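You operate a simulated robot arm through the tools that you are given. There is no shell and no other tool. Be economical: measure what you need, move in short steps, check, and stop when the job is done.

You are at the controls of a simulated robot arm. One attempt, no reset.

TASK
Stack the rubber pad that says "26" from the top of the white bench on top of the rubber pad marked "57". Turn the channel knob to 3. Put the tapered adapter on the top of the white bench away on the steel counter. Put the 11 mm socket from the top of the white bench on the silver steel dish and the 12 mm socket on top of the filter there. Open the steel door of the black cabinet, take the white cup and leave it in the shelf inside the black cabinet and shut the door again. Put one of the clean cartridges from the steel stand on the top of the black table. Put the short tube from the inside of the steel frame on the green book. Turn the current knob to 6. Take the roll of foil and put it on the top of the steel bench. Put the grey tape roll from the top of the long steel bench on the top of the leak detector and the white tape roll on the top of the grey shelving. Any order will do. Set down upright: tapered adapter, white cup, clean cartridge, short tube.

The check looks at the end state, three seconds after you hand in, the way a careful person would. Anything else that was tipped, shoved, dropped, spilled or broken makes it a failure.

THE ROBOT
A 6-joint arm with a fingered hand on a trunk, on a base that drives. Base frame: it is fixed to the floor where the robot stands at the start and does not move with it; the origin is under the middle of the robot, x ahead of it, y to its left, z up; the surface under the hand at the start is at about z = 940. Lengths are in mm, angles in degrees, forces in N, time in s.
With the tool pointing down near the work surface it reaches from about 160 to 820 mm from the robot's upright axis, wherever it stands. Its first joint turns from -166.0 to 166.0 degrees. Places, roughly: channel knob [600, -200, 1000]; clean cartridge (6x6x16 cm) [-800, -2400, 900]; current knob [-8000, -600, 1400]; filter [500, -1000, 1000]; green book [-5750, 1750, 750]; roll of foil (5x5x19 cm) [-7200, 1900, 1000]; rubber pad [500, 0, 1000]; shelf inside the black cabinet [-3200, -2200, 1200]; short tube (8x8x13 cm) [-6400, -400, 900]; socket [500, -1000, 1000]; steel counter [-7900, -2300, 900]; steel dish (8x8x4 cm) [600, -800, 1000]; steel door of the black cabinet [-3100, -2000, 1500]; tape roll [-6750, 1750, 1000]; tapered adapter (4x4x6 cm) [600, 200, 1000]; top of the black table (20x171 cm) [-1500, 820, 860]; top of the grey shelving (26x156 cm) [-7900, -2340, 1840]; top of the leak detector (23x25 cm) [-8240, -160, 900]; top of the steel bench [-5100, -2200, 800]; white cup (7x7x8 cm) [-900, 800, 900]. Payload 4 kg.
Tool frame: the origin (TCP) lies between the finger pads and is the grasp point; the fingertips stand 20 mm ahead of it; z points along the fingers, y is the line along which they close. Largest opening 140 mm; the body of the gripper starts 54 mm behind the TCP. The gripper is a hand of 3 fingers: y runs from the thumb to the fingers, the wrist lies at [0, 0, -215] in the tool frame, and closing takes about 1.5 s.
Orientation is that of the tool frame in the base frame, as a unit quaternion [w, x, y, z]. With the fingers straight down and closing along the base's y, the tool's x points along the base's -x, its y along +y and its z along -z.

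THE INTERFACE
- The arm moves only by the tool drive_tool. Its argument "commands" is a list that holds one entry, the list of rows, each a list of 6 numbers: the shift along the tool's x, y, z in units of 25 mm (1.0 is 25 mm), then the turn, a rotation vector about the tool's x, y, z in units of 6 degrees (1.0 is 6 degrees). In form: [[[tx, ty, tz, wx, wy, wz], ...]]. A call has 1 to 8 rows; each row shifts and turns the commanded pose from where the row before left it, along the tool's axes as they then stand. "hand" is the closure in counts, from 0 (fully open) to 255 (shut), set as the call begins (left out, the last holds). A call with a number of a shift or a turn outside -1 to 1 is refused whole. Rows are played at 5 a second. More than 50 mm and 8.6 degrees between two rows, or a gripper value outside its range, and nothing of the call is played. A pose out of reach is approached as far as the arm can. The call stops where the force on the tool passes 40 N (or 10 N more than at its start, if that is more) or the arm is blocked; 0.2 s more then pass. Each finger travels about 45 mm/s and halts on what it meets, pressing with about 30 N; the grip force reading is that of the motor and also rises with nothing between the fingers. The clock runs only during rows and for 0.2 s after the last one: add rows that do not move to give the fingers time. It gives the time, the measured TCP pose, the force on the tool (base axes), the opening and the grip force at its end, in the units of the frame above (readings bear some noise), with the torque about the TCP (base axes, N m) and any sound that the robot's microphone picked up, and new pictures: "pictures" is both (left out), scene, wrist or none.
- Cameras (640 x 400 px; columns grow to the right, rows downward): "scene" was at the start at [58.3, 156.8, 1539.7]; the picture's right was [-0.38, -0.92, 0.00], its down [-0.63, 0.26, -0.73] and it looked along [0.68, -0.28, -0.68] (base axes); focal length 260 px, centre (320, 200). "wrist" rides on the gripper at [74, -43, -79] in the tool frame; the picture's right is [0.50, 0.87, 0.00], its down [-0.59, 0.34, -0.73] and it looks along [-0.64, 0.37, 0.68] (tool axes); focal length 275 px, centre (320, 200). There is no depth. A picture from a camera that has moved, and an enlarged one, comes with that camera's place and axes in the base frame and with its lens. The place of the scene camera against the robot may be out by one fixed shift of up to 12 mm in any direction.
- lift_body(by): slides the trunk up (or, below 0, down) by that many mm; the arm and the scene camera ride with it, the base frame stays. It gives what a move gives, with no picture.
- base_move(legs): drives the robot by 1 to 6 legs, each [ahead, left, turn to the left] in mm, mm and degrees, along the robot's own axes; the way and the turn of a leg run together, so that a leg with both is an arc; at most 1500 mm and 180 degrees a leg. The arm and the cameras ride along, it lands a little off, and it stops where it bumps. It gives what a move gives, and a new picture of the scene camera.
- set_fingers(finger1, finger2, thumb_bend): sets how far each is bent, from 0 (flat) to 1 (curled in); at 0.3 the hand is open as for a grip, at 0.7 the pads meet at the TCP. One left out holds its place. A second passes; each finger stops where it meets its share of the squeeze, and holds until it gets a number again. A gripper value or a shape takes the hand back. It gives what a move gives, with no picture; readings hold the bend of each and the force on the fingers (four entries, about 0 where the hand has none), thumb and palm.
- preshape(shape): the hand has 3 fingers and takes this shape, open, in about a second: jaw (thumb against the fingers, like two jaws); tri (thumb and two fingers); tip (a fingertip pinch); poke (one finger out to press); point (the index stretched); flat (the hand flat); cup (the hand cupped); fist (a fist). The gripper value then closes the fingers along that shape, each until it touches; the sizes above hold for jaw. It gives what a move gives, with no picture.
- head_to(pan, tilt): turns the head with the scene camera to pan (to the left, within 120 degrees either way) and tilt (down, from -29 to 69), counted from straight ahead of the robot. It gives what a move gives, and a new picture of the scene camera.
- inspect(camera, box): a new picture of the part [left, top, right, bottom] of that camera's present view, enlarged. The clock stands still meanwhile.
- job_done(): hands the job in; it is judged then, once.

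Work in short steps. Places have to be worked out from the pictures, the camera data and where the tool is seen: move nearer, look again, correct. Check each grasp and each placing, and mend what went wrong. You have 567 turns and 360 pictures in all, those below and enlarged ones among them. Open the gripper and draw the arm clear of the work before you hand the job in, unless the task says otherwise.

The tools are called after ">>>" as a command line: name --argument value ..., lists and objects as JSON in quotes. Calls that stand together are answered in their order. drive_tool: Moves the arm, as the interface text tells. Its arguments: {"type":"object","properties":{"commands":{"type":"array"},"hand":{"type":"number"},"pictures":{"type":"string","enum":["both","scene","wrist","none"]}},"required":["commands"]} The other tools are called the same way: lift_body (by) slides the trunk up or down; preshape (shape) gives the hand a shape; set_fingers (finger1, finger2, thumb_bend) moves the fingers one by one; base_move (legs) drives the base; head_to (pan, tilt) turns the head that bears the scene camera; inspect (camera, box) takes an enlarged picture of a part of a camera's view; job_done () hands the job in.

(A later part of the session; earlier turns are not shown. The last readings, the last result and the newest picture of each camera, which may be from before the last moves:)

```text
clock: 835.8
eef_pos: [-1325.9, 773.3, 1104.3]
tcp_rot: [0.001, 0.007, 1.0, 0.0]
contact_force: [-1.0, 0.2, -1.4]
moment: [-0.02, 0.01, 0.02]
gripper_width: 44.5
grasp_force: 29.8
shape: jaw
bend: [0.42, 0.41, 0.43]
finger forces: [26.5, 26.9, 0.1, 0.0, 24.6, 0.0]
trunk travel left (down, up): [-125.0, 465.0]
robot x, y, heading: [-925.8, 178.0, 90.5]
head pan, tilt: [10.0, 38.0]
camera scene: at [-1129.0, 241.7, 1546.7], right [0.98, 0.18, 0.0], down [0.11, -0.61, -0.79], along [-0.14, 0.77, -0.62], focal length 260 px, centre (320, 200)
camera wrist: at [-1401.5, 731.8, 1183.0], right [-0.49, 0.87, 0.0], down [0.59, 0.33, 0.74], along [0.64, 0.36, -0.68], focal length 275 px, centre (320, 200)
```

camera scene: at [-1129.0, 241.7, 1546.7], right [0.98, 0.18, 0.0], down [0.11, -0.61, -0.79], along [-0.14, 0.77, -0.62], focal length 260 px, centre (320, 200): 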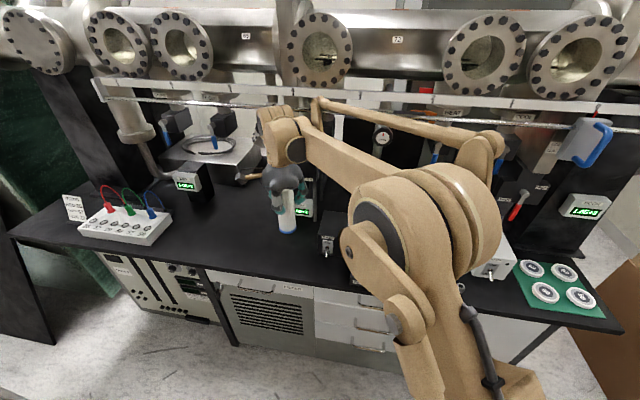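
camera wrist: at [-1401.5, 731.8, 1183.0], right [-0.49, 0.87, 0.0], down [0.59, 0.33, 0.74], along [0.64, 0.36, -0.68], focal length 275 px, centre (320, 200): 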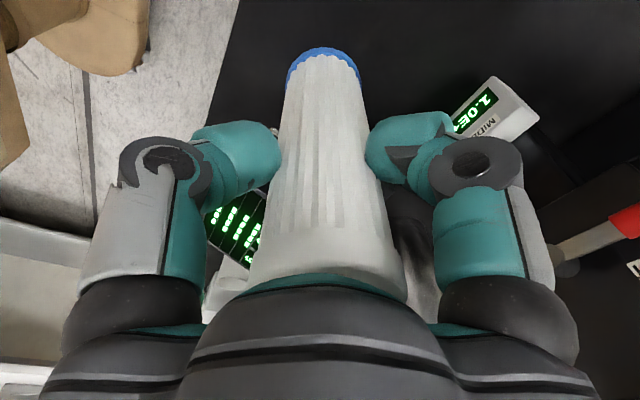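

Clear table below. I lower to contact.

>>> drive_tool --commands '[[[0, 0, 1, 0, 0, 0], [0, 0, 1, 0, 0, 0], [0, 0, 1, 0, 0, 0], [0, 0, 1, 0, 0, 0], [0, 0, 0.4, 0, 0, 0], [0, 0, 0.15, 0, 0, 0], [0, 0, 0.12, 0, 0, 0], [0, 0, 0.12, 0, 0, 0]]]' --pictures "none"

>>> drive_tool --commands '[[[0, 0, 0.1, 0, 0, 0], [0, 0, 0.1, 0, 0, 0], [0, 0, 0.1, 0, 0, 0], [0, 0, 0.1, 0, 0, 0], [0, 0, 0.1, 0, 0, 0], [0, 0, 0.1, 0, 0, 0], [0, 0, 0.1, 0, 0, 0]]]' --pictures "none"

```text
clock: 837.6
eef_pos: [-1328.3, 771.9, 987.7]
tcp_rot: [0.0, 0.008, 1.0, 0.001]
contact_force: [-0.3, 0.1, -1.1]
moment: [0.02, 0.02, -0.02]
gripper_width: 44.1
grasp_force: 30.0
shape: jaw
bend: [0.42, 0.41, 0.43]
finger forces: [26.4, 27.0, 0.0, 0.0, 24.8, 0.0]
trunk travel left (down, up): [-125.0, 465.0]
robot x, y, heading: [-924.5, 174.8, 90.4]
head pan, tilt: [10.0, 38.0]
no pictures are left
```

```text
clock: 839.2
eef_pos: [-1326.2, 772.0, 971.3]
tcp_rot: [0.001, 0.007, 1.0, 0.001]
contact_force: [1.1, -1.0, -1.7]
moment: [0.03, -0.03, 0.02]
gripper_width: 44.4
grasp_force: 30.1
shape: jaw
bend: [0.42, 0.41, 0.43]
finger forces: [26.6, 27.0, 0.0, 0.1, 24.7, 0.1]
trunk travel left (down, up): [-125.0, 465.0]
robot x, y, heading: [-924.1, 175.7, 90.5]
head pan, tilt: [10.0, 38.0]
no pictures are left
```

Pictures are used up, so I continue by force feedback and known coordinates. I keep lowering the cartridge until contact.

>>> drive_tool --commands '[[[0, 0, 0.1, 0, 0, 0], [0, 0, 0.1, 0, 0, 0], [0, 0, 0.1, 0, 0, 0], [0, 0, 0.1, 0, 0, 0], [0, 0, 0.1, 0, 0, 0], [0, 0, 0.1, 0, 0, 0], [0, 0, 0.1, 0, 0, 0], [0, 0, 0.1, 0, 0, 0]]]' --pictures "none"

```text
clock: 840.2
eef_pos: [-1326.3, 771.6, 966.3]
tcp_rot: [0.0, 0.009, 1.0, 0.002]
contact_force: [-1.4, 2.3, 30.2]
moment: [-0.05, -0.06, 0.03]
gripper_width: 46.3
grasp_force: 29.9
shape: jaw
bend: [0.42, 0.41, 0.43]
finger forces: [33.0, 34.5, 0.0, 0.0, 34.7, 0.1]
trunk travel left (down, up): [-125.0, 465.0]
robot x, y, heading: [-926.7, 174.8, 90.0]
head pan, tilt: [10.0, 38.0]
stopped in row 4: the force on the tool passed its limit at 43 N (the readings are from after the stop); the commanded pose is now the measured one
no pictures are left
```

Even contact, almost no moment: it is standing flat. I ease off, release, and lift straight up.

>>> drive_tool --commands '[[[0, 0, -0.06, 0, 0, 0], [0, 0, 0, 0, 0, 0]]]' --pictures "none"

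>>> drive_tool --commands '[[[0, 0, 0, 0, 0, 0], [0, 0, 0, 0, 0, 0], [0, 0, 0, 0, 0, 0], [0, 0, 0, 0, 0, 0], [0, 0, 0, 0, 0, 0], [0, 0, 0, 0, 0, 0]]]' --hand 75 --pictures "none"

>>> drive_tool --commands '[[[0, 0, -0.5, 0, 0, 0], [0, 0, -1, 0, 0, 0], [0, 0, -1, 0, 0, 0], [0, 0, -1, 0, 0, 0], [0, 0, -1, 0, 0, 0], [0, 0, -1, 0, 0, 0], [0, 0, -1, 0, 0, 0]]]' --pictures "none"

```text
clock: 840.8
eef_pos: [-1326.2, 772.0, 965.4]
tcp_rot: [0.0, 0.008, 1.0, 0.001]
contact_force: [2.0, -0.8, 17.8]
moment: [-0.12, -0.1, -0.01]
gripper_width: 46.5
grasp_force: 30.5
shape: jaw
bend: [0.42, 0.41, 0.43]
finger forces: [31.0, 34.2, 0.0, 0.1, 32.8, 0.0]
trunk travel left (down, up): [-125.0, 465.0]
robot x, y, heading: [-923.6, 176.1, 90.3]
head pan, tilt: [10.0, 38.0]
no pictures are left
```

```text
clock: 842.2
eef_pos: [-1326.2, 772.4, 965.0]
tcp_rot: [0.002, 0.008, 1.0, 0.002]
contact_force: [1.1, 0.9, -0.5]
moment: [-0.01, -0.02, 0.0]
gripper_width: 98.2
grasp_force: 0.0
shape: jaw
bend: [0.26, 0.26, 0.25]
finger forces: [0.1, 0.0, 0.1, 0.0, 0.0, 0.0]
trunk travel left (down, up): [-125.0, 465.0]
robot x, y, heading: [-924.8, 177.9, 90.2]
head pan, tilt: [10.0, 38.0]
no pictures are left
```

```text
clock: 843.8
eef_pos: [-1326.4, 770.1, 1127.9]
tcp_rot: [0.0, 0.008, 1.0, 0.001]
contact_force: [-0.7, 0.5, 0.7]
moment: [0.01, -0.01, 0.02]
gripper_width: 98.2
grasp_force: 0.0
shape: jaw
bend: [0.26, 0.26, 0.25]
finger forces: [0.1, 0.1, 0.1, 0.0, 0.1, 0.0]
trunk travel left (down, up): [-125.0, 465.0]
robot x, y, heading: [-929.0, 177.9, 90.3]
head pan, tilt: [10.0, 38.0]
no pictures are left
```

Cartridge released cleanly. From earlier pictures the cup is at ≈(-874,836). I back off to y≈600, move across, and rotate the hand 15° with a 110 mm opening.

>>> drive_tool --commands '[[[0, -1, 0, 0, 0, 0], [0, -1, 0, 0, 0, 0], [0, -1, 0, 0, 0, 0], [0, -1, 0, 0, 0, 0], [0, -1, 0, 0, 0, 0], [0, -1, 0, 0, 0, 0], [0, -0.8, 0, 0, 0, 0], [-1, 0, 0, 0, 0, 0]]]' --hand 55 --pictures "none"

>>> drive_tool --commands '[[[-1, 0, 0, 0, 0, 0], [-1, 0, 0, 0, 0, 0], [-1, 0, 0, 0, 0, 0], [-1, 0, 0, 0, 0, 0], [-1, 0, 0, 0, 0, 0], [-1, 0, 0, 0, 0, 0], [-1, 0, 0, 0, 0, 0], [-1, 0, 0, 0, 0, 0]]]' --pictures "none"

>>> drive_tool --commands '[[[-1, 0, 0, 0, 0, 0], [-1, 0, 0, 0, 0, 0], [-1, 0, 0, 0, 0, 0], [-1, 0, 0, 0, 0, 0], [-1, 0, 0, 0, 0, 0], [-1, 0, 0, 0, 0, 0], [-1, 0, 0, 0, 0, 0], [-1, 0, 0, 0, 0, 0]]]' --pictures "none"

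>>> drive_tool --commands '[[[0, 0, 0, 0, 0, -0.84], [0, 0, 0, 0, 0, -0.84], [0, 0, 0, 0, 0, -0.84], [0, 0, 0, 0, 0, 0]]]' --pictures "none"

```text
clock: 845.6
eef_pos: [-1306.3, 603.3, 1124.2]
tcp_rot: [-0.001, 0.008, 1.0, 0.003]
contact_force: [0.6, 0.6, -1.1]
moment: [-0.01, -0.03, -0.04]
gripper_width: 109.5
grasp_force: 0.1
shape: jaw
bend: [0.24, 0.24, 0.23]
finger forces: [0.0, 0.0, 0.0, 0.0, 0.0, 0.0]
trunk travel left (down, up): [-125.0, 465.0]
robot x, y, heading: [-925.6, 178.9, 90.5]
head pan, tilt: [10.0, 38.0]
no pictures are left
```

```text
clock: 847.4
eef_pos: [-1106.7, 597.6, 1125.1]
tcp_rot: [0.0, 0.008, 1.0, 0.002]
contact_force: [0.0, -0.5, -0.7]
moment: [-0.04, 0.04, 0.0]
gripper_width: 109.4
grasp_force: 0.1
shape: jaw
bend: [0.24, 0.24, 0.23]
finger forces: [0.0, 0.0, 0.0, 0.0, 0.0, 0.0]
trunk travel left (down, up): [-125.0, 465.0]
robot x, y, heading: [-925.5, 181.1, 90.3]
head pan, tilt: [10.0, 38.0]
no pictures are left
```

```text
clock: 849.2
eef_pos: [-902.4, 592.9, 1127.5]
tcp_rot: [0.0, 0.009, 1.0, 0.002]
contact_force: [-0.5, 0.1, 0.2]
moment: [0.03, 0.0, -0.01]
gripper_width: 109.3
grasp_force: 0.0
shape: jaw
bend: [0.24, 0.24, 0.23]
finger forces: [0.0, 0.1, 0.0, 0.0, 0.0, 0.1]
trunk travel left (down, up): [-125.0, 465.0]
robot x, y, heading: [-925.1, 177.4, 90.2]
head pan, tilt: [10.0, 38.0]
no pictures are left
```

```text
clock: 850.2
eef_pos: [-904.3, 595.0, 1127.7]
tcp_rot: [0.0, -0.124, 0.992, 0.002]
contact_force: [-0.9, 0.4, 0.1]
moment: [0.0, -0.02, -0.02]
gripper_width: 109.4
grasp_force: 0.1
shape: jaw
bend: [0.24, 0.24, 0.23]
finger forces: [0.0, 0.0, 0.0, 0.0, 0.0, 0.0]
trunk travel left (down, up): [-125.0, 465.0]
robot x, y, heading: [-921.4, 179.2, 90.4]
head pan, tilt: [10.0, 38.0]
no pictures are left
```

>>> drive_tool --commands '[[[-0.353, 0.904, 0, 0, 0, 0], [-0.353, 0.904, 0, 0, 0, 0], [-0.353, 0.904, 0, 0, 0, 0], [-0.353, 0.904, 0, 0, 0, 0], [-0.353, 0.904, 0, 0, 0, 0]]]' --pictures "none"

>>> drive_tool --commands '[[[-0.353, 0.904, 0, 0, 0, 0], [-0.353, 0.904, 0, 0, 0, 0], [-0.353, 0.904, 0, 0, 0, 0], [-0.353, 0.904, 0, 0, 0, 0], [-0.353, 0.904, 0, 0, 0, 0], [0, 0, 0, 0, 0, 0]]]' --pictures "none"

```text
clock: 851.4
eef_pos: [-888.2, 717.1, 1127.2]
tcp_rot: [0.0, -0.124, 0.992, 0.002]
contact_force: [0.6, 0.2, 0.0]
moment: [0.0, 0.01, 0.02]
gripper_width: 109.3
grasp_force: 0.0
shape: jaw
bend: [0.24, 0.24, 0.23]
finger forces: [0.0, 0.0, 0.0, 0.1, 0.1, 0.0]
trunk travel left (down, up): [-125.0, 465.0]
robot x, y, heading: [-925.0, 181.9, 90.3]
head pan, tilt: [10.0, 38.0]
no pictures are left
```

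```text
clock: 852.8
eef_pos: [-875.4, 834.6, 1129.0]
tcp_rot: [0.001, -0.123, 0.992, 0.003]
contact_force: [-0.2, -0.2, 0.1]
moment: [0.01, 0.03, 0.04]
gripper_width: 109.6
grasp_force: 0.0
shape: jaw
bend: [0.24, 0.24, 0.23]
finger forces: [0.0, 0.1, 0.1, 0.0, 0.0, 0.1]
trunk travel left (down, up): [-125.0, 465.0]
robot x, y, heading: [-922.8, 176.6, 90.5]
head pan, tilt: [10.0, 38.0]
no pictures are left
```

Above the cup. I descend in guarded steps.

>>> drive_tool --commands '[[[0, 0, 1, 0, 0, 0], [0, 0, 1, 0, 0, 0], [0, 0, 1, 0, 0, 0], [0, 0, 1, 0, 0, 0], [0, 0, 1, 0, 0, 0], [0, 0, 0.6, 0, 0, 0]]]' --pictures "none"

>>> drive_tool --commands '[[[0, 0, 0.3, 0, 0, 0], [0, 0, 0.3, 0, 0, 0]]]' --pictures "none"

>>> drive_tool --commands '[[[0, 0, 0.3, 0, 0, 0], [0, 0, 0.3, 0, 0, 0]]]' --pictures "none"

```text
clock: 854.2
eef_pos: [-874.8, 837.0, 987.3]
tcp_rot: [0.001, -0.123, 0.992, 0.002]
contact_force: [-0.2, -0.5, 0.2]
moment: [0.02, 0.02, -0.03]
gripper_width: 109.3
grasp_force: 0.0
shape: jaw
bend: [0.24, 0.24, 0.23]
finger forces: [0.0, 0.1, 0.0, 0.0, 0.0, 0.1]
trunk travel left (down, up): [-125.0, 465.0]
robot x, y, heading: [-922.3, 181.1, 90.7]
head pan, tilt: [10.0, 38.0]
no pictures are left
```

```text
clock: 854.8
eef_pos: [-876.3, 837.7, 973.4]
tcp_rot: [0.001, -0.123, 0.992, 0.001]
contact_force: [0.1, 0.4, 0.6]
moment: [0.03, -0.03, -0.01]
gripper_width: 109.4
grasp_force: 0.1
shape: jaw
bend: [0.24, 0.24, 0.23]
finger forces: [0.0, 0.0, 0.0, 0.1, 0.1, 0.1]
trunk travel left (down, up): [-125.0, 465.0]
robot x, y, heading: [-925.9, 180.2, 90.4]
head pan, tilt: [10.0, 38.0]
no pictures are left
```

```text
clock: 855.4
eef_pos: [-871.6, 837.2, 962.5]
tcp_rot: [0.001, -0.121, 0.993, 0.005]
contact_force: [5.2, -1.2, 32.0]
moment: [0.68, 2.17, -0.08]
gripper_width: 108.3
grasp_force: 0.1
shape: jaw
bend: [0.18, 0.24, 0.23]
finger forces: [32.6, 0.0, 0.0, 0.0, 0.1, 0.0]
trunk travel left (down, up): [-125.0, 465.0]
robot x, y, heading: [-922.9, 180.0, 90.2]
head pan, tilt: [10.0, 38.0]
stopped in row 2: the force on the tool passed its limit at 42 N (the readings are from after the stop); the commanded pose is now the measured one
no pictures are left
```

Finger 1 touched the console's back corner (≈(-940,857), z≈932). I rise and rotate 30° the other way so all digits clear it.

>>> drive_tool --commands '[[[0, 0, -0.5, 0, 0, 0], [0, 0, -1, 0, 0, 0], [0, 0, -1, 0, 0, 0]]]' --pictures "none"

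>>> drive_tool --commands '[[[0, 0, 0, 0, 0, 1], [0, 0, 0, 0, 0, 1], [0, 0, 0, 0, 0, 1], [0, 0, 0, 0, 0, 1], [0, 0, 0, 0, 0, 1], [0, 0, 0, 0, 0, 0]]]' --pictures "none"

```text
clock: 856.2
eef_pos: [-875.4, 840.9, 1021.0]
tcp_rot: [0.001, -0.122, 0.993, 0.002]
contact_force: [0.2, -0.6, 0.9]
moment: [-0.03, -0.01, -0.01]
gripper_width: 109.4
grasp_force: 0.0
shape: jaw
bend: [0.24, 0.24, 0.23]
finger forces: [0.0, 0.1, 0.1, 0.0, 0.0, 0.1]
trunk travel left (down, up): [-125.0, 465.0]
robot x, y, heading: [-924.7, 175.5, 90.4]
head pan, tilt: [10.0, 38.0]
no pictures are left
```

```text
clock: 857.6
eef_pos: [-874.8, 840.4, 1021.7]
tcp_rot: [0.0, 0.14, 0.99, 0.002]
contact_force: [0.1, -0.2, -0.3]
moment: [-0.01, -0.02, 0.02]
gripper_width: 109.8
grasp_force: 0.1
shape: jaw
bend: [0.24, 0.24, 0.23]
finger forces: [0.0, 0.1, 0.0, 0.0, 0.1, 0.0]
trunk travel left (down, up): [-125.0, 465.0]
robot x, y, heading: [-921.9, 178.6, 90.5]
head pan, tilt: [10.0, 38.0]
no pictures are left
```

Console contact confirms my image geometry; ray intersection refines the cup to (-868,832). I adjust and descend again in guarded steps.

>>> drive_tool --commands '[[[-0.34, -0.16, 0.5, 0, 0, 0], [0, 0, 0.8, 0, 0, 0], [0, 0, 0.6, 0, 0, 0], [0, 0, 0.4, 0, 0, 0]]]' --pictures "none"

>>> drive_tool --commands '[[[0, 0, 0.3, 0, 0, 0], [0, 0, 0.3, 0, 0, 0]]]' --pictures "none"

>>> drive_tool --commands '[[[0, 0, 0.3, 0, 0, 0], [0, 0, 0.3, 0, 0, 0]]]' --pictures "none"

>>> drive_tool --commands '[[[0, 0, 0.3, 0, 0, 0], [0, 0, 0.3, 0, 0, 0]]]' --pictures "none"

```text
clock: 858.6
eef_pos: [-863.9, 833.7, 964.6]
tcp_rot: [0.0, 0.139, 0.99, 0.003]
contact_force: [1.0, 0.0, -0.4]
moment: [-0.01, 0.01, -0.02]
gripper_width: 109.7
grasp_force: 0.1
shape: jaw
bend: [0.24, 0.24, 0.23]
finger forces: [0.0, 0.0, 0.0, 0.0, 0.1, 0.1]
trunk travel left (down, up): [-125.0, 465.0]
robot x, y, heading: [-926.2, 174.0, 90.3]
head pan, tilt: [10.0, 38.0]
no pictures are left
```

```text
clock: 859.2
eef_pos: [-864.0, 834.3, 948.3]
tcp_rot: [0.001, 0.14, 0.99, 0.003]
contact_force: [0.9, -0.1, 1.0]
moment: [-0.05, 0.0, 0.01]
gripper_width: 109.4
grasp_force: 0.0
shape: jaw
bend: [0.24, 0.24, 0.23]
finger forces: [0.0, 0.0, 0.1, 0.0, 0.1, 0.1]
trunk travel left (down, up): [-125.0, 465.0]
robot x, y, heading: [-924.5, 177.1, 90.3]
head pan, tilt: [10.0, 38.0]
no pictures are left
```

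```text
clock: 859.8
eef_pos: [-864.9, 834.0, 934.3]
tcp_rot: [0.0, 0.139, 0.99, 0.003]
contact_force: [0.6, -0.2, 0.0]
moment: [0.0, -0.01, 0.01]
gripper_width: 109.7
grasp_force: 0.0
shape: jaw
bend: [0.24, 0.24, 0.23]
finger forces: [0.1, 0.1, 0.0, 0.0, 0.0, 0.1]
trunk travel left (down, up): [-125.0, 465.0]
robot x, y, heading: [-927.4, 176.4, 90.2]
head pan, tilt: [10.0, 38.0]
no pictures are left
```

```text
clock: 860.4
eef_pos: [-866.6, 834.1, 918.9]
tcp_rot: [0.0, 0.139, 0.99, 0.002]
contact_force: [-0.7, -0.3, -0.4]
moment: [0.02, 0.02, -0.02]
gripper_width: 109.6
grasp_force: 0.1
shape: jaw
bend: [0.24, 0.24, 0.23]
finger forces: [0.0, 0.0, 0.1, 0.0, 0.1, 0.0]
trunk travel left (down, up): [-125.0, 465.0]
robot x, y, heading: [-924.6, 183.0, 90.4]
head pan, tilt: [10.0, 38.0]
no pictures are left
```

No contact — the digits are around the cup. I go a little lower and close.

>>> drive_tool --commands '[[[0, 0, 0.3, 0, 0, 0], [0, 0, 0.3, 0, 0, 0]]]' --pictures "none"

>>> drive_tool --commands '[[[0, 0, 0, 0, 0, 0], [0, 0, 0, 0, 0, 0], [0, 0, 0, 0, 0, 0], [0, 0, 0, 0, 0, 0], [0, 0, 0, 0, 0, 0], [0, 0, 0, 0, 0, 0]]]' --hand 255 --pictures "none"

```text
clock: 861.0
eef_pos: [-865.1, 834.0, 904.5]
tcp_rot: [0.001, 0.139, 0.99, 0.003]
contact_force: [-0.4, -0.2, -0.2]
moment: [0.02, 0.01, 0.01]
gripper_width: 109.3
grasp_force: 0.1
shape: jaw
bend: [0.24, 0.24, 0.23]
finger forces: [0.0, 0.0, 0.0, 0.0, 0.0, 0.0]
trunk travel left (down, up): [-125.0, 465.0]
robot x, y, heading: [-926.0, 179.0, 90.2]
head pan, tilt: [10.0, 38.0]
no pictures are left
```

```text
clock: 862.4
eef_pos: [-864.7, 835.1, 904.1]
tcp_rot: [0.0, 0.139, 0.99, 0.003]
contact_force: [-0.3, -0.2, -0.2]
moment: [0.03, 0.02, -0.02]
gripper_width: 51.7
grasp_force: 29.7
shape: jaw
bend: [0.4, 0.4, 0.39]
finger forces: [25.8, 27.1, 0.0, 0.0, 25.5, 0.0]
trunk travel left (down, up): [-125.0, 465.0]
robot x, y, heading: [-926.7, 178.0, 90.5]
head pan, tilt: [10.0, 38.0]
no pictures are left
```

A balanced three-finger grip at 52 mm — the cup. I lift it straight up and retract.

>>> drive_tool --commands '[[[0, 0, -0.5, 0, 0, 0], [0, 0, -1, 0, 0, 0], [0, 0, -1, 0, 0, 0], [0, 0, -1, 0, 0, 0], [0, 0, -1, 0, 0, 0], [0, 0, -1, 0, 0, 0], [0, 0, -1, 0, 0, 0], [0, 0, -1, 0, 0, 0]]]' --pictures "none"

>>> drive_tool --commands '[[[0.27, -0.96, 0, 0, 0, 0], [0.27, -0.96, 0, 0, 0, 0], [0.27, -0.96, 0, 0, 0, 0], [0.27, -0.96, 0, 0, 0, 0], [0.27, -0.96, 0, 0, 0, 0], [0.27, -0.96, 0, 0, 0, 0], [0.27, -0.96, 0, 0, 0, 0], [0.27, -0.96, 0, 0, 0, 0]]]' --pictures "none"

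>>> drive_tool --commands '[[[0.27, -0.96, 0, 0, 0, 0], [0.27, -0.96, 0, 0, 0, 0], [0.27, -0.96, 0, 0, 0, 0]]]' --pictures "none"

```text
clock: 864.2
eef_pos: [-866.3, 830.7, 1092.1]
tcp_rot: [-0.001, 0.138, 0.99, 0.003]
contact_force: [0.1, 0.6, -0.4]
moment: [0.0, -0.04, 0.01]
gripper_width: 51.4
grasp_force: 30.6
shape: jaw
bend: [0.4, 0.4, 0.39]
finger forces: [25.8, 27.3, 0.0, 0.1, 25.4, 0.1]
trunk travel left (down, up): [-125.0, 465.0]
robot x, y, heading: [-923.1, 181.2, 90.1]
head pan, tilt: [10.0, 38.0]
no pictures are left
```

```text
clock: 866.0
eef_pos: [-971.6, 662.6, 1091.6]
tcp_rot: [0.001, 0.138, 0.99, 0.002]
contact_force: [0.1, -0.3, -0.6]
moment: [-0.01, 0.01, 0.03]
gripper_width: 51.6
grasp_force: 30.2
shape: jaw
bend: [0.4, 0.4, 0.39]
finger forces: [25.8, 27.4, 0.0, 0.0, 25.5, 0.1]
trunk travel left (down, up): [-125.0, 465.0]
robot x, y, heading: [-924.2, 178.1, 90.3]
head pan, tilt: [10.0, 38.0]
no pictures are left
```

```text
clock: 866.8
eef_pos: [-1009.5, 598.4, 1090.8]
tcp_rot: [0.0, 0.138, 0.99, 0.003]
contact_force: [0.1, -0.1, -1.3]
moment: [-0.01, -0.01, 0.03]
gripper_width: 51.6
grasp_force: 29.9
shape: jaw
bend: [0.4, 0.4, 0.39]
finger forces: [25.8, 27.4, 0.0, 0.0, 25.5, 0.0]
trunk travel left (down, up): [-125.0, 465.0]
robot x, y, heading: [-926.0, 176.2, 90.3]
head pan, tilt: [10.0, 38.0]
no pictures are left
```

Cup held. I drive the known route back to the cabinet in stages.

>>> base_move --legs '[[0, -700, 0], [-1300, 0, 0], [-230, 0, 0]]'

>>> base_move --legs '[[0, 0, 90]]'

```text
clock: 878.0
eef_pos: [-251.1, -891.1, 1090.9]
tcp_rot: [-0.002, 0.105, 0.995, 0.004]
contact_force: [-0.1, -0.1, -0.8]
moment: [-0.02, 0.04, 0.01]
gripper_width: 51.5
grasp_force: 30.0
shape: jaw
bend: [0.4, 0.4, 0.39]
finger forces: [25.8, 27.5, 0.0, 0.0, 25.6, 0.0]
trunk travel left (down, up): [-125.0, 465.0]
robot x, y, heading: [-134.8, -1302.7, 94.2]
head pan, tilt: [10.0, 38.0]
```

```text
clock: 882.2
eef_pos: [-553.3, -1408.4, 1089.2]
tcp_rot: [-0.001, -0.62, 0.785, 0.002]
contact_force: [-0.1, -0.9, -0.9]
moment: [0.0, 0.01, -0.01]
gripper_width: 51.3
grasp_force: 30.3
shape: jaw
bend: [0.4, 0.4, 0.39]
finger forces: [25.9, 27.3, 0.1, 0.0, 25.1, 0.0]
trunk travel left (down, up): [-125.0, 465.0]
robot x, y, heading: [-132.8, -1305.0, -177.0]
head pan, tilt: [10.0, 38.0]
```

>>> base_move --legs '[[0, 0, -3], [1167, -110, 0]]'

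>>> base_move --legs '[[0, 0, 0.1]]'

```text
clock: 888.5
eef_pos: [-1702.4, -1260.3, 1090.3]
tcp_rot: [-0.002, -0.593, 0.806, 0.002]
contact_force: [0.2, 0.4, -0.2]
moment: [0.0, 0.0, 0.03]
gripper_width: 51.4
grasp_force: 29.8
shape: jaw
bend: [0.4, 0.4, 0.39]
finger forces: [25.9, 27.3, 0.0, 0.0, 25.2, 0.0]
trunk travel left (down, up): [-125.0, 465.0]
robot x, y, heading: [-1282.1, -1179.7, 179.1]
head pan, tilt: [10.0, 38.0]
```

```text
clock: 889.2
eef_pos: [-1702.4, -1260.5, 1091.2]
tcp_rot: [-0.002, -0.593, 0.805, 0.002]
contact_force: [-0.5, 0.4, -0.9]
moment: [0.02, 0.0, -0.01]
gripper_width: 51.4
grasp_force: 30.1
shape: jaw
bend: [0.4, 0.4, 0.39]
finger forces: [25.9, 27.4, 0.1, 0.0, 25.1, 0.0]
trunk travel left (down, up): [-125.0, 465.0]
robot x, y, heading: [-1279.9, -1185.5, 179.2]
head pan, tilt: [10.0, 38.0]
```

>>> base_move --legs '[[1263, -645, 0.8]]'

>>> base_move --legs '[[1450, 0, 0]]'

```text
clock: 896.2
eef_pos: [-2947.7, -625.0, 1089.5]
tcp_rot: [-0.003, -0.603, 0.798, 0.002]
contact_force: [0.7, 0.8, -0.2]
moment: [0.01, -0.01, 0.0]
gripper_width: 51.3
grasp_force: 29.9
shape: jaw
bend: [0.4, 0.4, 0.39]
finger forces: [25.9, 27.4, 0.0, 0.1, 25.1, 0.0]
trunk travel left (down, up): [-125.0, 465.0]
robot x, y, heading: [-2526.6, -543.2, -179.8]
head pan, tilt: [10.0, 38.0]
```

```text
clock: 903.4
eef_pos: [-4405.6, -640.5, 1090.2]
tcp_rot: [-0.002, -0.604, 0.797, 0.002]
contact_force: [0.9, 0.6, -0.6]
moment: [-0.02, 0.01, 0.01]
gripper_width: 51.1
grasp_force: 30.2
shape: jaw
bend: [0.4, 0.4, 0.39]
finger forces: [25.9, 27.5, 0.0, 0.0, 25.1, 0.0]
trunk travel left (down, up): [-125.0, 465.0]
robot x, y, heading: [-3986.6, -553.9, -179.4]
head pan, tilt: [10.0, 38.0]
```

>>> base_move --legs '[[0, 0, -180]]'

>>> base_move --legs '[[-200, -1090, 0]]'

```text
clock: 911.1
eef_pos: [-3567.8, -449.3, 1091.3]
tcp_rot: [0.001, 0.786, 0.618, 0.002]
contact_force: [0.4, -0.5, -0.7]
moment: [-0.02, 0.01, 0.02]
gripper_width: 51.0
grasp_force: 29.9
shape: jaw
bend: [0.4, 0.4, 0.4]
finger forces: [26.1, 27.3, 0.1, 0.0, 24.2, 0.1]
trunk travel left (down, up): [-125.0, 465.0]
robot x, y, heading: [-3987.4, -550.8, 3.0]
head pan, tilt: [10.0, 38.0]
```

```text
clock: 916.7
eef_pos: [-3709.5, -1541.4, 1090.1]
tcp_rot: [0.001, 0.78, 0.626, 0.002]
contact_force: [0.1, -0.5, -1.0]
moment: [0.02, -0.02, 0.01]
gripper_width: 51.1
grasp_force: 30.6
shape: jaw
bend: [0.4, 0.4, 0.4]
finger forces: [26.2, 27.2, 0.0, 0.0, 24.3, 0.0]
trunk travel left (down, up): [-125.0, 465.0]
robot x, y, heading: [-4124.5, -1653.9, 3.9]
head pan, tilt: [10.0, 38.0]
```

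>>> base_move --legs '[[0, 0, -3.9]]'

>>> lift_body --by 250

>>> base_move --legs '[[440, 0, 0]]'

```text
clock: 917.6
eef_pos: [-3702.3, -1570.0, 1089.7]
tcp_rot: [0.002, 0.801, 0.598, 0.002]
contact_force: [-0.4, -0.1, -0.7]
moment: [-0.02, -0.04, 0.03]
gripper_width: 51.0
grasp_force: 30.3
shape: jaw
bend: [0.4, 0.4, 0.4]
finger forces: [26.1, 27.3, 0.0, 0.1, 24.2, 0.0]
trunk travel left (down, up): [-125.0, 465.0]
robot x, y, heading: [-4122.3, -1651.9, -0.2]
head pan, tilt: [10.0, 38.0]
```

```text
clock: 920.2
eef_pos: [-3702.5, -1570.2, 1339.7]
tcp_rot: [0.003, 0.801, 0.599, 0.002]
contact_force: [0.4, 0.3, -1.0]
moment: [0.01, 0.02, -0.01]
gripper_width: 51.2
grasp_force: 29.4
shape: jaw
bend: [0.4, 0.4, 0.4]
finger forces: [26.1, 27.3, 0.0, 0.0, 24.2, 0.0]
trunk travel left (down, up): [-375.0, 215.0]
robot x, y, heading: [-4120.7, -1654.9, -0.3]
head pan, tilt: [10.0, 38.0]
```

```text
clock: 922.8
eef_pos: [-3272.9, -1564.6, 1340.6]
tcp_rot: [0.001, 0.798, 0.603, 0.001]
contact_force: [0.8, -0.8, -1.0]
moment: [0.02, 0.03, -0.02]
gripper_width: 51.0
grasp_force: 30.2
shape: jaw
bend: [0.4, 0.4, 0.4]
finger forces: [26.2, 27.3, 0.1, 0.1, 24.3, 0.1]
trunk travel left (down, up): [-375.0, 215.0]
robot x, y, heading: [-3696.3, -1650.7, 0.6]
head pan, tilt: [10.0, 38.0]
```

Given the opening (x ≈ −3365…−3030), it's better to reach in from straight in front. I back up, turn to face -y, and retract the arm before moving in.

>>> base_move --legs '[[-310, 90, -0.6], [0, 0, -90]]'

```text
clock: 928.6
eef_pos: [-3906.7, -1980.5, 1340.6]
tcp_rot: [0.003, 0.993, -0.122, 0.0]
contact_force: [0.3, -0.6, -1.1]
moment: [-0.02, -0.01, 0.01]
gripper_width: 50.9
grasp_force: 30.0
shape: jaw
bend: [0.4, 0.4, 0.4]
finger forces: [26.3, 27.3, 0.0, 0.0, 23.9, 0.1]
trunk travel left (down, up): [-375.0, 215.0]
robot x, y, heading: [-4005.8, -1564.3, -87.4]
head pan, tilt: [10.0, 38.0]
```

>>> drive_tool --commands '[[[-0.24, -0.97, 0, 0, 0, 0], [-0.24, -0.97, 0, 0, 0, 0], [-0.24, -0.97, 0, 0, 0, 0], [-0.24, -0.97, 0, 0, 0, 0], [-0.24, -0.97, 0, 0, 0, 0]]]' --pictures "none"

>>> base_move --legs '[[0, 0, -2.6]]'

>>> base_move --legs '[[0, 425, 0]]'

```text
clock: 929.8
eef_pos: [-3906.4, -1853.8, 1340.6]
tcp_rot: [0.003, 0.993, -0.121, 0.0]
contact_force: [-0.4, -0.8, 0.2]
moment: [-0.02, 0.01, -0.01]
gripper_width: 50.8
grasp_force: 30.1
shape: jaw
bend: [0.4, 0.4, 0.4]
finger forces: [26.1, 27.4, 0.0, 0.0, 23.9, 0.0]
trunk travel left (down, up): [-375.0, 215.0]
robot x, y, heading: [-4004.3, -1557.8, -87.8]
head pan, tilt: [10.0, 38.0]
no pictures are left
```

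```text
clock: 930.6
eef_pos: [-3920.7, -1860.8, 1340.3]
tcp_rot: [0.003, 0.99, -0.143, 0.0]
contact_force: [-0.1, -0.1, -0.6]
moment: [0.02, 0.0, 0.04]
gripper_width: 50.8
grasp_force: 30.0
shape: jaw
bend: [0.4, 0.4, 0.4]
finger forces: [26.2, 27.3, 0.0, 0.0, 23.9, 0.0]
trunk travel left (down, up): [-375.0, 215.0]
robot x, y, heading: [-4010.9, -1564.4, -90.0]
head pan, tilt: [10.0, 38.0]
```

```text
clock: 933.4
eef_pos: [-3493.3, -1861.1, 1340.2]
tcp_rot: [0.004, 0.99, -0.139, 0.0]
contact_force: [-0.6, -0.2, 0.6]
moment: [0.0, -0.04, 0.01]
gripper_width: 50.5
grasp_force: 29.7
shape: jaw
bend: [0.4, 0.4, 0.4]
finger forces: [26.1, 27.3, 0.0, 0.1, 23.9, 0.0]
trunk travel left (down, up): [-375.0, 215.0]
robot x, y, heading: [-3586.9, -1562.2, -89.9]
head pan, tilt: [10.0, 38.0]
stopped in leg 1: the robot was blocked; the commanded pose is now the measured one
```

It touched something at the very end. I back off 15 mm.

>>> base_move --legs '[[0, -15, 0]]'

```text
clock: 934.2
eef_pos: [-3510.3, -1858.7, 1341.1]
tcp_rot: [0.004, 0.99, -0.14, 0.001]
contact_force: [0.1, -0.6, -0.4]
moment: [0.01, -0.04, 0.03]
gripper_width: 50.8
grasp_force: 30.2
shape: jaw
bend: [0.4, 0.4, 0.4]
finger forces: [26.1, 27.4, 0.0, 0.0, 24.0, 0.0]
trunk travel left (down, up): [-375.0, 215.0]
robot x, y, heading: [-3598.2, -1561.0, -89.7]
head pan, tilt: [10.0, 38.0]
```

>>> drive_tool --commands '[[[0.961, -0.277, 0, 0, 0, 0], [0.961, -0.277, 0, 0, 0, 0], [0.961, -0.277, 0, 0, 0, 0], [0.961, -0.277, 0, 0, 0, 0], [0.961, -0.277, 0, 0, 0, 0], [0.961, -0.277, 0, 0, 0, 0], [0.961, -0.277, 0, 0, 0, 0]]]' --pictures "none"

>>> drive_tool --commands '[[[0.961, -0.277, 0, 0, 0, 0], [0.961, -0.277, 0, 0, 0, 0], [0.961, -0.277, 0, 0, 0, 0], [0.961, -0.277, 0, 0, 0, 0], [0.961, -0.277, 0, 0, 0, 0], [0.8, -0.22, 0, 0, 0, 0]]]' --pictures "none"

>>> drive_tool --commands '[[[0.277, 0.96, 0, 0, 0, 0], [0.277, 0.96, 0, 0, 0, 0], [0.277, 0.96, 0, 0, 0, 0], [0.277, 0.96, 0, 0, 0, 0]]]' --pictures "none"

```text
clock: 935.8
eef_pos: [-3330.9, -1859.0, 1342.3]
tcp_rot: [0.002, 0.99, -0.14, -0.001]
contact_force: [0.1, -0.7, -0.7]
moment: [-0.01, 0.0, 0.03]
gripper_width: 50.8
grasp_force: 30.1
shape: jaw
bend: [0.4, 0.4, 0.4]
finger forces: [26.2, 27.8, 0.0, 0.1, 23.9, 0.0]
trunk travel left (down, up): [-375.0, 215.0]
robot x, y, heading: [-3600.2, -1561.3, -89.5]
head pan, tilt: [10.0, 38.0]
no pictures are left
```

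```text
clock: 937.2
eef_pos: [-3188.7, -1861.6, 1339.9]
tcp_rot: [0.003, 0.99, -0.142, 0.0]
contact_force: [0.4, -0.3, -0.2]
moment: [0.01, 0.03, -0.01]
gripper_width: 51.1
grasp_force: 30.3
shape: jaw
bend: [0.4, 0.4, 0.4]
finger forces: [26.1, 27.9, 0.0, 0.0, 24.0, 0.0]
trunk travel left (down, up): [-375.0, 215.0]
robot x, y, heading: [-3599.0, -1559.2, -89.2]
head pan, tilt: [10.0, 38.0]
no pictures are left
```

```text
clock: 938.2
eef_pos: [-3189.8, -1959.8, 1339.0]
tcp_rot: [0.003, 0.99, -0.139, 0.0]
contact_force: [0.0, 0.2, -0.4]
moment: [0.01, -0.01, 0.01]
gripper_width: 50.9
grasp_force: 30.7
shape: jaw
bend: [0.4, 0.4, 0.4]
finger forces: [26.1, 28.2, 0.0, 0.0, 24.0, 0.1]
trunk travel left (down, up): [-375.0, 215.0]
robot x, y, heading: [-3598.1, -1558.4, -89.6]
head pan, tilt: [10.0, 38.0]
no pictures are left
```

Smooth so far. I go inside the opening in short guarded steps.

>>> drive_tool --commands '[[[0.277, 0.96, 0, 0, 0, 0], [0.277, 0.96, 0, 0, 0, 0], [0.277, 0.96, 0, 0, 0, 0]]]' --pictures "none"

>>> drive_tool --commands '[[[0.277, 0.96, 0, 0, 0, 0], [0.277, 0.96, 0, 0, 0, 0], [0.277, 0.96, 0, 0, 0, 0]]]' --pictures "none"

>>> drive_tool --commands '[[[0.277, 0.96, 0, 0, 0, 0], [0, 0, 0, 0, 0, 0]]]' --pictures "none"

```text
clock: 939.0
eef_pos: [-3188.2, -2037.1, 1343.4]
tcp_rot: [0.003, 0.99, -0.139, -0.001]
contact_force: [1.1, -1.4, -0.7]
moment: [0.04, -0.01, 0.0]
gripper_width: 50.7
grasp_force: 30.0
shape: jaw
bend: [0.4, 0.4, 0.4]
finger forces: [26.1, 28.1, 0.0, 0.0, 24.1, 0.0]
trunk travel left (down, up): [-375.0, 215.0]
robot x, y, heading: [-3597.7, -1563.7, -89.5]
head pan, tilt: [10.0, 38.0]
no pictures are left
```

```text
clock: 939.8
eef_pos: [-3190.2, -2110.9, 1345.2]
tcp_rot: [0.003, 0.99, -0.139, -0.001]
contact_force: [-0.2, -0.2, -0.9]
moment: [0.02, 0.02, 0.01]
gripper_width: 50.6
grasp_force: 29.8
shape: jaw
bend: [0.4, 0.4, 0.4]
finger forces: [26.1, 28.2, 0.0, 0.0, 24.0, 0.0]
trunk travel left (down, up): [-375.0, 215.0]
robot x, y, heading: [-3601.8, -1564.4, -90.0]
head pan, tilt: [10.0, 38.0]
no pictures are left
```

```text
clock: 940.4
eef_pos: [-3190.5, -2132.9, 1346.4]
tcp_rot: [0.003, 0.99, -0.139, 0.0]
contact_force: [-0.5, 0.6, 0.0]
moment: [-0.03, 0.0, -0.02]
gripper_width: 50.8
grasp_force: 30.0
shape: jaw
bend: [0.4, 0.4, 0.4]
finger forces: [26.2, 28.3, 0.0, 0.0, 24.0, 0.0]
trunk travel left (down, up): [-375.0, 215.0]
robot x, y, heading: [-3596.8, -1562.1, -89.8]
head pan, tilt: [10.0, 38.0]
no pictures are left
```

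I lower onto the shelf until contact.

>>> drive_tool --commands '[[[0, 0, 0.6, 0, 0, 0], [0, 0, 0.6, 0, 0, 0], [0, 0, 0.5, 0, 0, 0], [0, 0, 0.3, 0, 0, 0], [0, 0, 0.2, 0, 0, 0], [0, 0, 0.2, 0, 0, 0]]]' --pictures "none"

>>> drive_tool --commands '[[[0, 0, 0.15, 0, 0, 0], [0, 0, 0.15, 0, 0, 0], [0, 0, 0.15, 0, 0, 0], [0, 0, 0.15, 0, 0, 0], [0, 0, 0.15, 0, 0, 0], [0, 0, 0.15, 0, 0, 0], [0, 0, 0.15, 0, 0, 0], [0, 0, 0.15, 0, 0, 0]]]' --pictures "none"

```text
clock: 941.8
eef_pos: [-3190.3, -2136.9, 1281.8]
tcp_rot: [0.004, 0.99, -0.139, -0.001]
contact_force: [-0.1, -0.1, -0.2]
moment: [0.02, 0.01, -0.01]
gripper_width: 50.7
grasp_force: 29.7
shape: jaw
bend: [0.4, 0.4, 0.4]
finger forces: [26.1, 28.2, 0.0, 0.0, 24.0, 0.0]
trunk travel left (down, up): [-375.0, 215.0]
robot x, y, heading: [-3598.1, -1563.3, -89.6]
head pan, tilt: [10.0, 38.0]
no pictures are left
```

```text
clock: 943.6
eef_pos: [-3188.7, -2134.8, 1250.9]
tcp_rot: [0.004, 0.99, -0.139, 0.0]
contact_force: [-0.1, -1.1, 0.7]
moment: [0.02, 0.0, -0.04]
gripper_width: 50.6
grasp_force: 30.0
shape: jaw
bend: [0.4, 0.4, 0.4]
finger forces: [26.1, 28.2, 0.0, 0.0, 23.8, 0.1]
trunk travel left (down, up): [-375.0, 215.0]
robot x, y, heading: [-3600.9, -1561.6, -89.5]
head pan, tilt: [10.0, 38.0]
no pictures are left
```

>>> drive_tool --commands '[[[0, 0, 0.12, 0, 0, 0], [0, 0, 0.12, 0, 0, 0], [0, 0, 0.12, 0, 0, 0], [0, 0, 0.12, 0, 0, 0], [0, 0, 0.12, 0, 0, 0], [0, 0, 0.12, 0, 0, 0], [0, 0, 0.12, 0, 0, 0], [0, 0, 0.12, 0, 0, 0]]]' --pictures "none"

>>> drive_tool --commands '[[[0, 0, 0.12, 0, 0, 0], [0, 0, 0.12, 0, 0, 0], [0, 0, 0.12, 0, 0, 0], [0, 0, 0.12, 0, 0, 0], [0, 0, 0.12, 0, 0, 0], [0, 0, 0.12, 0, 0, 0], [0, 0, 0.12, 0, 0, 0], [0, 0, 0.12, 0, 0, 0]]]' --pictures "none"

```text
clock: 945.4
eef_pos: [-3189.0, -2135.4, 1228.8]
tcp_rot: [0.003, 0.99, -0.14, -0.001]
contact_force: [0.3, -0.7, -0.2]
moment: [0.0, 0.0, -0.02]
gripper_width: 50.6
grasp_force: 29.5
shape: jaw
bend: [0.4, 0.4, 0.4]
finger forces: [26.0, 28.2, 0.0, 0.0, 23.8, 0.0]
trunk travel left (down, up): [-375.0, 215.0]
robot x, y, heading: [-3600.8, -1559.6, -89.7]
head pan, tilt: [10.0, 38.0]
no pictures are left
```

```text
clock: 947.2
eef_pos: [-3190.5, -2135.2, 1203.0]
tcp_rot: [0.004, 0.99, -0.138, 0.0]
contact_force: [0.7, 0.4, -0.1]
moment: [-0.03, 0.0, 0.0]
gripper_width: 50.7
grasp_force: 30.0
shape: jaw
bend: [0.4, 0.4, 0.4]
finger forces: [26.1, 28.3, 0.0, 0.0, 23.8, 0.1]
trunk travel left (down, up): [-375.0, 215.0]
robot x, y, heading: [-3602.5, -1559.8, -89.5]
head pan, tilt: [10.0, 38.0]
no pictures are left
```

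>>> drive_tool --commands '[[[0, 0, 0.12, 0, 0, 0], [0, 0, 0.12, 0, 0, 0], [0, 0, 0.12, 0, 0, 0], [0, 0, 0.12, 0, 0, 0], [0, 0, 0.12, 0, 0, 0], [0, 0, 0.12, 0, 0, 0], [0, 0, 0.12, 0, 0, 0], [0, 0, 0.12, 0, 0, 0]]]' --pictures "none"

>>> drive_tool --commands '[[[0, 0, 0.12, 0, 0, 0], [0, 0, 0.12, 0, 0, 0], [0, 0, 0.12, 0, 0, 0], [0, 0, 0.12, 0, 0, 0], [0, 0, 0.12, 0, 0, 0], [0, 0, 0.12, 0, 0, 0], [0, 0, 0.12, 0, 0, 0], [0, 0, 0.12, 0, 0, 0]]]' --pictures "none"

```text
clock: 947.8
eef_pos: [-3190.3, -2136.1, 1201.3]
tcp_rot: [0.005, 0.99, -0.139, 0.0]
contact_force: [2.1, -2.4, 28.0]
moment: [0.03, 0.06, -0.03]
gripper_width: 53.1
grasp_force: 29.6
shape: jaw
bend: [0.4, 0.39, 0.4]
finger forces: [31.1, 34.1, 0.0, 0.1, 32.7, 0.0]
trunk travel left (down, up): [-375.0, 215.0]
robot x, y, heading: [-3598.9, -1563.5, -89.7]
head pan, tilt: [10.0, 38.0]
stopped in row 3: the force on the tool passed its limit at 44 N (the readings are from after the stop); the commanded pose is now the measured one
no pictures are left
```

```text
clock: 948.1
eef_pos: [-3191.1, -2134.9, 1201.6]
tcp_rot: [0.006, 0.99, -0.139, 0.003]
contact_force: [0.8, -1.5, 28.4]
moment: [0.09, 0.11, -0.02]
gripper_width: 53.2
grasp_force: 30.4
shape: jaw
bend: [0.4, 0.39, 0.4]
finger forces: [30.9, 34.5, 0.1, 0.1, 32.6, 0.1]
trunk travel left (down, up): [-375.0, 215.0]
robot x, y, heading: [-3600.7, -1562.4, -89.8]
head pan, tilt: [10.0, 38.0]
stopped in row 1: the force on the tool passed its limit at 44 N (the readings are from after the stop); the commanded pose is now the measured one
no pictures are left
```

Flat contact on the shelf (≈z 1150). I ease off, release, and lift clear.

>>> drive_tool --commands '[[[0, 0, -0.08, 0, 0, 0], [0, 0, 0, 0, 0, 0]]]' --pictures "none"

>>> drive_tool --commands '[[[0, 0, 0, 0, 0, 0], [0, 0, 0, 0, 0, 0], [0, 0, 0, 0, 0, 0], [0, 0, 0, 0, 0, 0], [0, 0, 0, 0, 0, 0], [0, 0, 0, 0, 0, 0]]]' --hand 60 --pictures "none"

>>> drive_tool --commands '[[[0, 0, -0.4, 0, 0, 0], [0, 0, -0.8, 0, 0, 0], [0, 0, -1, 0, 0, 0], [0, 0, -1, 0, 0, 0], [0, 0, -1, 0, 0, 0], [0, 0, -1, 0, 0, 0], [0, 0, -1, 0, 0, 0]]]' --pictures "none"

```text
clock: 948.7
eef_pos: [-3189.5, -2135.4, 1201.7]
tcp_rot: [0.005, 0.99, -0.139, 0.001]
contact_force: [-3.4, 1.9, 13.9]
moment: [0.15, 0.11, 0.0]
gripper_width: 52.6
grasp_force: 29.9
shape: jaw
bend: [0.4, 0.39, 0.4]
finger forces: [29.1, 33.9, 0.1, 0.1, 29.7, 0.0]
trunk travel left (down, up): [-375.0, 215.0]
robot x, y, heading: [-3597.8, -1561.8, -89.9]
head pan, tilt: [10.0, 38.0]
no pictures are left
```

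```text
clock: 950.1
eef_pos: [-3189.1, -2136.5, 1201.0]
tcp_rot: [0.004, 0.99, -0.139, 0.002]
contact_force: [-0.6, -0.4, -0.4]
moment: [0.02, -0.02, 0.01]
gripper_width: 106.8
grasp_force: 0.0
shape: jaw
bend: [0.25, 0.25, 0.23]
finger forces: [0.0, 0.0, 0.0, 0.1, 0.0, 0.0]
trunk travel left (down, up): [-375.0, 215.0]
robot x, y, heading: [-3601.8, -1563.1, -89.9]
head pan, tilt: [10.0, 38.0]
no pictures are left
```

```text
clock: 951.7
eef_pos: [-3189.8, -2135.1, 1356.4]
tcp_rot: [0.005, 0.99, -0.138, 0.001]
contact_force: [0.4, 0.6, -0.1]
moment: [0.01, -0.02, 0.01]
gripper_width: 106.9
grasp_force: 0.1
shape: jaw
bend: [0.25, 0.25, 0.23]
finger forces: [0.1, 0.1, 0.0, 0.0, 0.0, 0.1]
trunk travel left (down, up): [-375.0, 215.0]
robot x, y, heading: [-3602.9, -1565.9, -89.5]
head pan, tilt: [10.0, 38.0]
no pictures are left
```

Cup released cleanly. I withdraw straight out of the cabinet.

>>> drive_tool --commands '[[[-0.277, -0.96, 0, 0, 0, 0], [-0.277, -0.96, 0, 0, 0, 0], [-0.277, -0.96, 0, 0, 0, 0], [-0.277, -0.96, 0, 0, 0, 0], [-0.277, -0.96, 0, 0, 0, 0], [-0.277, -0.96, 0, 0, 0, 0]]]' --pictures "none"

>>> drive_tool --commands '[[[-0.277, -0.96, 0, 0, 0, 0], [-0.277, -0.96, 0, 0, 0, 0], [-0.277, -0.96, 0, 0, 0, 0], [-0.277, -0.96, 0, 0, 0, 0], [-0.277, -0.96, 0, 0, 0, 0], [-0.277, -0.96, 0, 0, 0, 0]]]' --pictures "none"

```text
clock: 953.1
eef_pos: [-3189.8, -1985.2, 1353.9]
tcp_rot: [0.005, 0.99, -0.139, 0.001]
contact_force: [-0.4, -0.2, 0.1]
moment: [-0.01, 0.01, -0.01]
gripper_width: 106.8
grasp_force: 0.1
shape: jaw
bend: [0.25, 0.25, 0.23]
finger forces: [0.1, 0.1, 0.1, 0.0, 0.0, 0.0]
trunk travel left (down, up): [-375.0, 215.0]
robot x, y, heading: [-3597.3, -1563.0, -89.7]
head pan, tilt: [10.0, 38.0]
no pictures are left
```

```text
clock: 954.5
eef_pos: [-3194.6, -1833.5, 1352.9]
tcp_rot: [0.006, 0.99, -0.142, 0.001]
contact_force: [0.1, 0.8, -1.0]
moment: [-0.04, 0.01, -0.01]
gripper_width: 106.8
grasp_force: 0.0
shape: jaw
bend: [0.25, 0.25, 0.23]
finger forces: [0.1, 0.0, 0.1, 0.1, 0.1, 0.1]
trunk travel left (down, up): [-375.0, 215.0]
robot x, y, heading: [-3604.5, -1563.7, -89.9]
head pan, tilt: [10.0, 38.0]
no pictures are left
```

Now to close the door I return to the stance that worked before: (-3749,-1645) facing +x.

>>> base_move --legs '[[0, -420, 0]]'

>>> base_move --legs '[[0, 0, 90]]'

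```text
clock: 957.1
eef_pos: [-3614.3, -1834.7, 1352.0]
tcp_rot: [0.005, 0.991, -0.136, 0.002]
contact_force: [-0.7, 0.8, -0.3]
moment: [0.02, 0.0, -0.01]
gripper_width: 106.6
grasp_force: 0.0
shape: jaw
bend: [0.25, 0.25, 0.23]
finger forces: [0.0, 0.0, 0.0, 0.0, 0.1, 0.0]
trunk travel left (down, up): [-375.0, 215.0]
robot x, y, heading: [-4025.2, -1569.4, -89.2]
head pan, tilt: [10.0, 38.0]
```

```text
clock: 961.3
eef_pos: [-3742.3, -1165.0, 1352.2]
tcp_rot: [0.003, 0.807, 0.591, 0.004]
contact_force: [-0.3, 0.2, -0.3]
moment: [-0.02, 0.03, 0.01]
gripper_width: 107.0
grasp_force: 0.0
shape: jaw
bend: [0.25, 0.25, 0.23]
finger forces: [0.0, 0.1, 0.0, 0.1, 0.0, 0.0]
trunk travel left (down, up): [-375.0, 215.0]
robot x, y, heading: [-4021.9, -1565.3, -0.9]
head pan, tilt: [10.0, 38.0]
```

>>> base_move --legs '[[273, -80, 0.9]]'

```text
clock: 963.2
eef_pos: [-3484.1, -1241.3, 1351.8]
tcp_rot: [0.002, 0.8, 0.6, 0.004]
contact_force: [0.7, 0.1, -0.5]
moment: [-0.01, 0.05, 0.0]
gripper_width: 106.8
grasp_force: 0.1
shape: jaw
bend: [0.25, 0.25, 0.23]
finger forces: [0.0, 0.1, 0.0, 0.1, 0.0, 0.0]
trunk travel left (down, up): [-375.0, 215.0]
robot x, y, heading: [-3755.7, -1647.6, -0.1]
head pan, tilt: [10.0, 38.0]
```

>>> drive_tool --commands '[[[0, 0, 0, 0, 0, -0.9], [0, 0, 0, 0, 0, -0.9], [0, 0, 0, 0, 0, -0.9], [-0.97, 0.515, -0.1, 0, 0, 0], [-0.97, 0.515, -0.1, 0, 0, 0], [-0.97, 0.515, -0.1, 0, 0, 0], [-0.97, 0.515, -0.1, 0, 0, 0], [-0.97, 0.515, -0.1, 0, 0, 0]]]' --hand 255 --pictures "none"

>>> drive_tool --commands '[[[-0.97, 0.515, -0.1, 0, 0, 0], [-0.97, 0.515, -0.1, 0, 0, 0], [-0.97, 0.515, -0.1, 0, 0, 0], [-0.97, 0.515, -0.1, 0, 0, 0], [-0.97, 0.515, -0.1, 0, 0, 0], [-0.97, 0.515, -0.1, 0, 0, 0], [-0.97, 0.515, -0.1, 0, 0, 0], [-0.97, 0.515, -0.1, 0, 0, 0]]]' --pictures "none"

>>> drive_tool --commands '[[[-0.97, 0.515, -0.1, 0, 0, 0], [-0.97, 0.515, -0.1, 0, 0, 0], [-0.97, 0.515, -0.1, 0, 0, 0], [-0.97, 0.515, -0.1, 0, 0, 0], [-0.97, 0.515, -0.1, 0, 0, 0], [0, 0, 0, 0, 0, 0]]]' --pictures "none"

```text
clock: 965.0
eef_pos: [-3419.5, -1362.5, 1365.3]
tcp_rot: [0.003, 0.708, 0.706, 0.004]
contact_force: [-0.2, -0.2, -0.1]
moment: [-0.02, 0.0, -0.03]
gripper_width: 0.0
grasp_force: 30.3
shape: jaw
bend: [0.73, 0.73, 0.7]
finger forces: [0.0, 0.1, 0.0, 0.0, 0.0, 0.0]
trunk travel left (down, up): [-375.0, 215.0]
robot x, y, heading: [-3755.4, -1650.8, 0.2]
head pan, tilt: [10.0, 38.0]
no pictures are left
```

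```text
clock: 966.8
eef_pos: [-3314.6, -1557.6, 1385.1]
tcp_rot: [0.002, 0.708, 0.706, 0.003]
contact_force: [0.7, -1.3, 1.0]
moment: [0.03, 0.02, 0.02]
gripper_width: 0.2
grasp_force: 29.6
shape: jaw
bend: [0.73, 0.73, 0.7]
finger forces: [0.0, 0.1, 0.0, 0.1, 0.1, 0.1]
trunk travel left (down, up): [-375.0, 215.0]
robot x, y, heading: [-3758.6, -1649.8, 0.4]
head pan, tilt: [10.0, 38.0]
no pictures are left
```

```text
clock: 968.2
eef_pos: [-3252.5, -1677.6, 1398.5]
tcp_rot: [0.003, 0.707, 0.707, 0.004]
contact_force: [0.3, 0.3, -0.5]
moment: [0.0, -0.02, -0.02]
gripper_width: 0.0
grasp_force: 30.3
shape: jaw
bend: [0.73, 0.73, 0.7]
finger forces: [0.1, 0.0, 0.1, 0.0, 0.0, 0.0]
trunk travel left (down, up): [-375.0, 215.0]
robot x, y, heading: [-3757.0, -1651.3, 0.0]
head pan, tilt: [10.0, 38.0]
no pictures are left
```

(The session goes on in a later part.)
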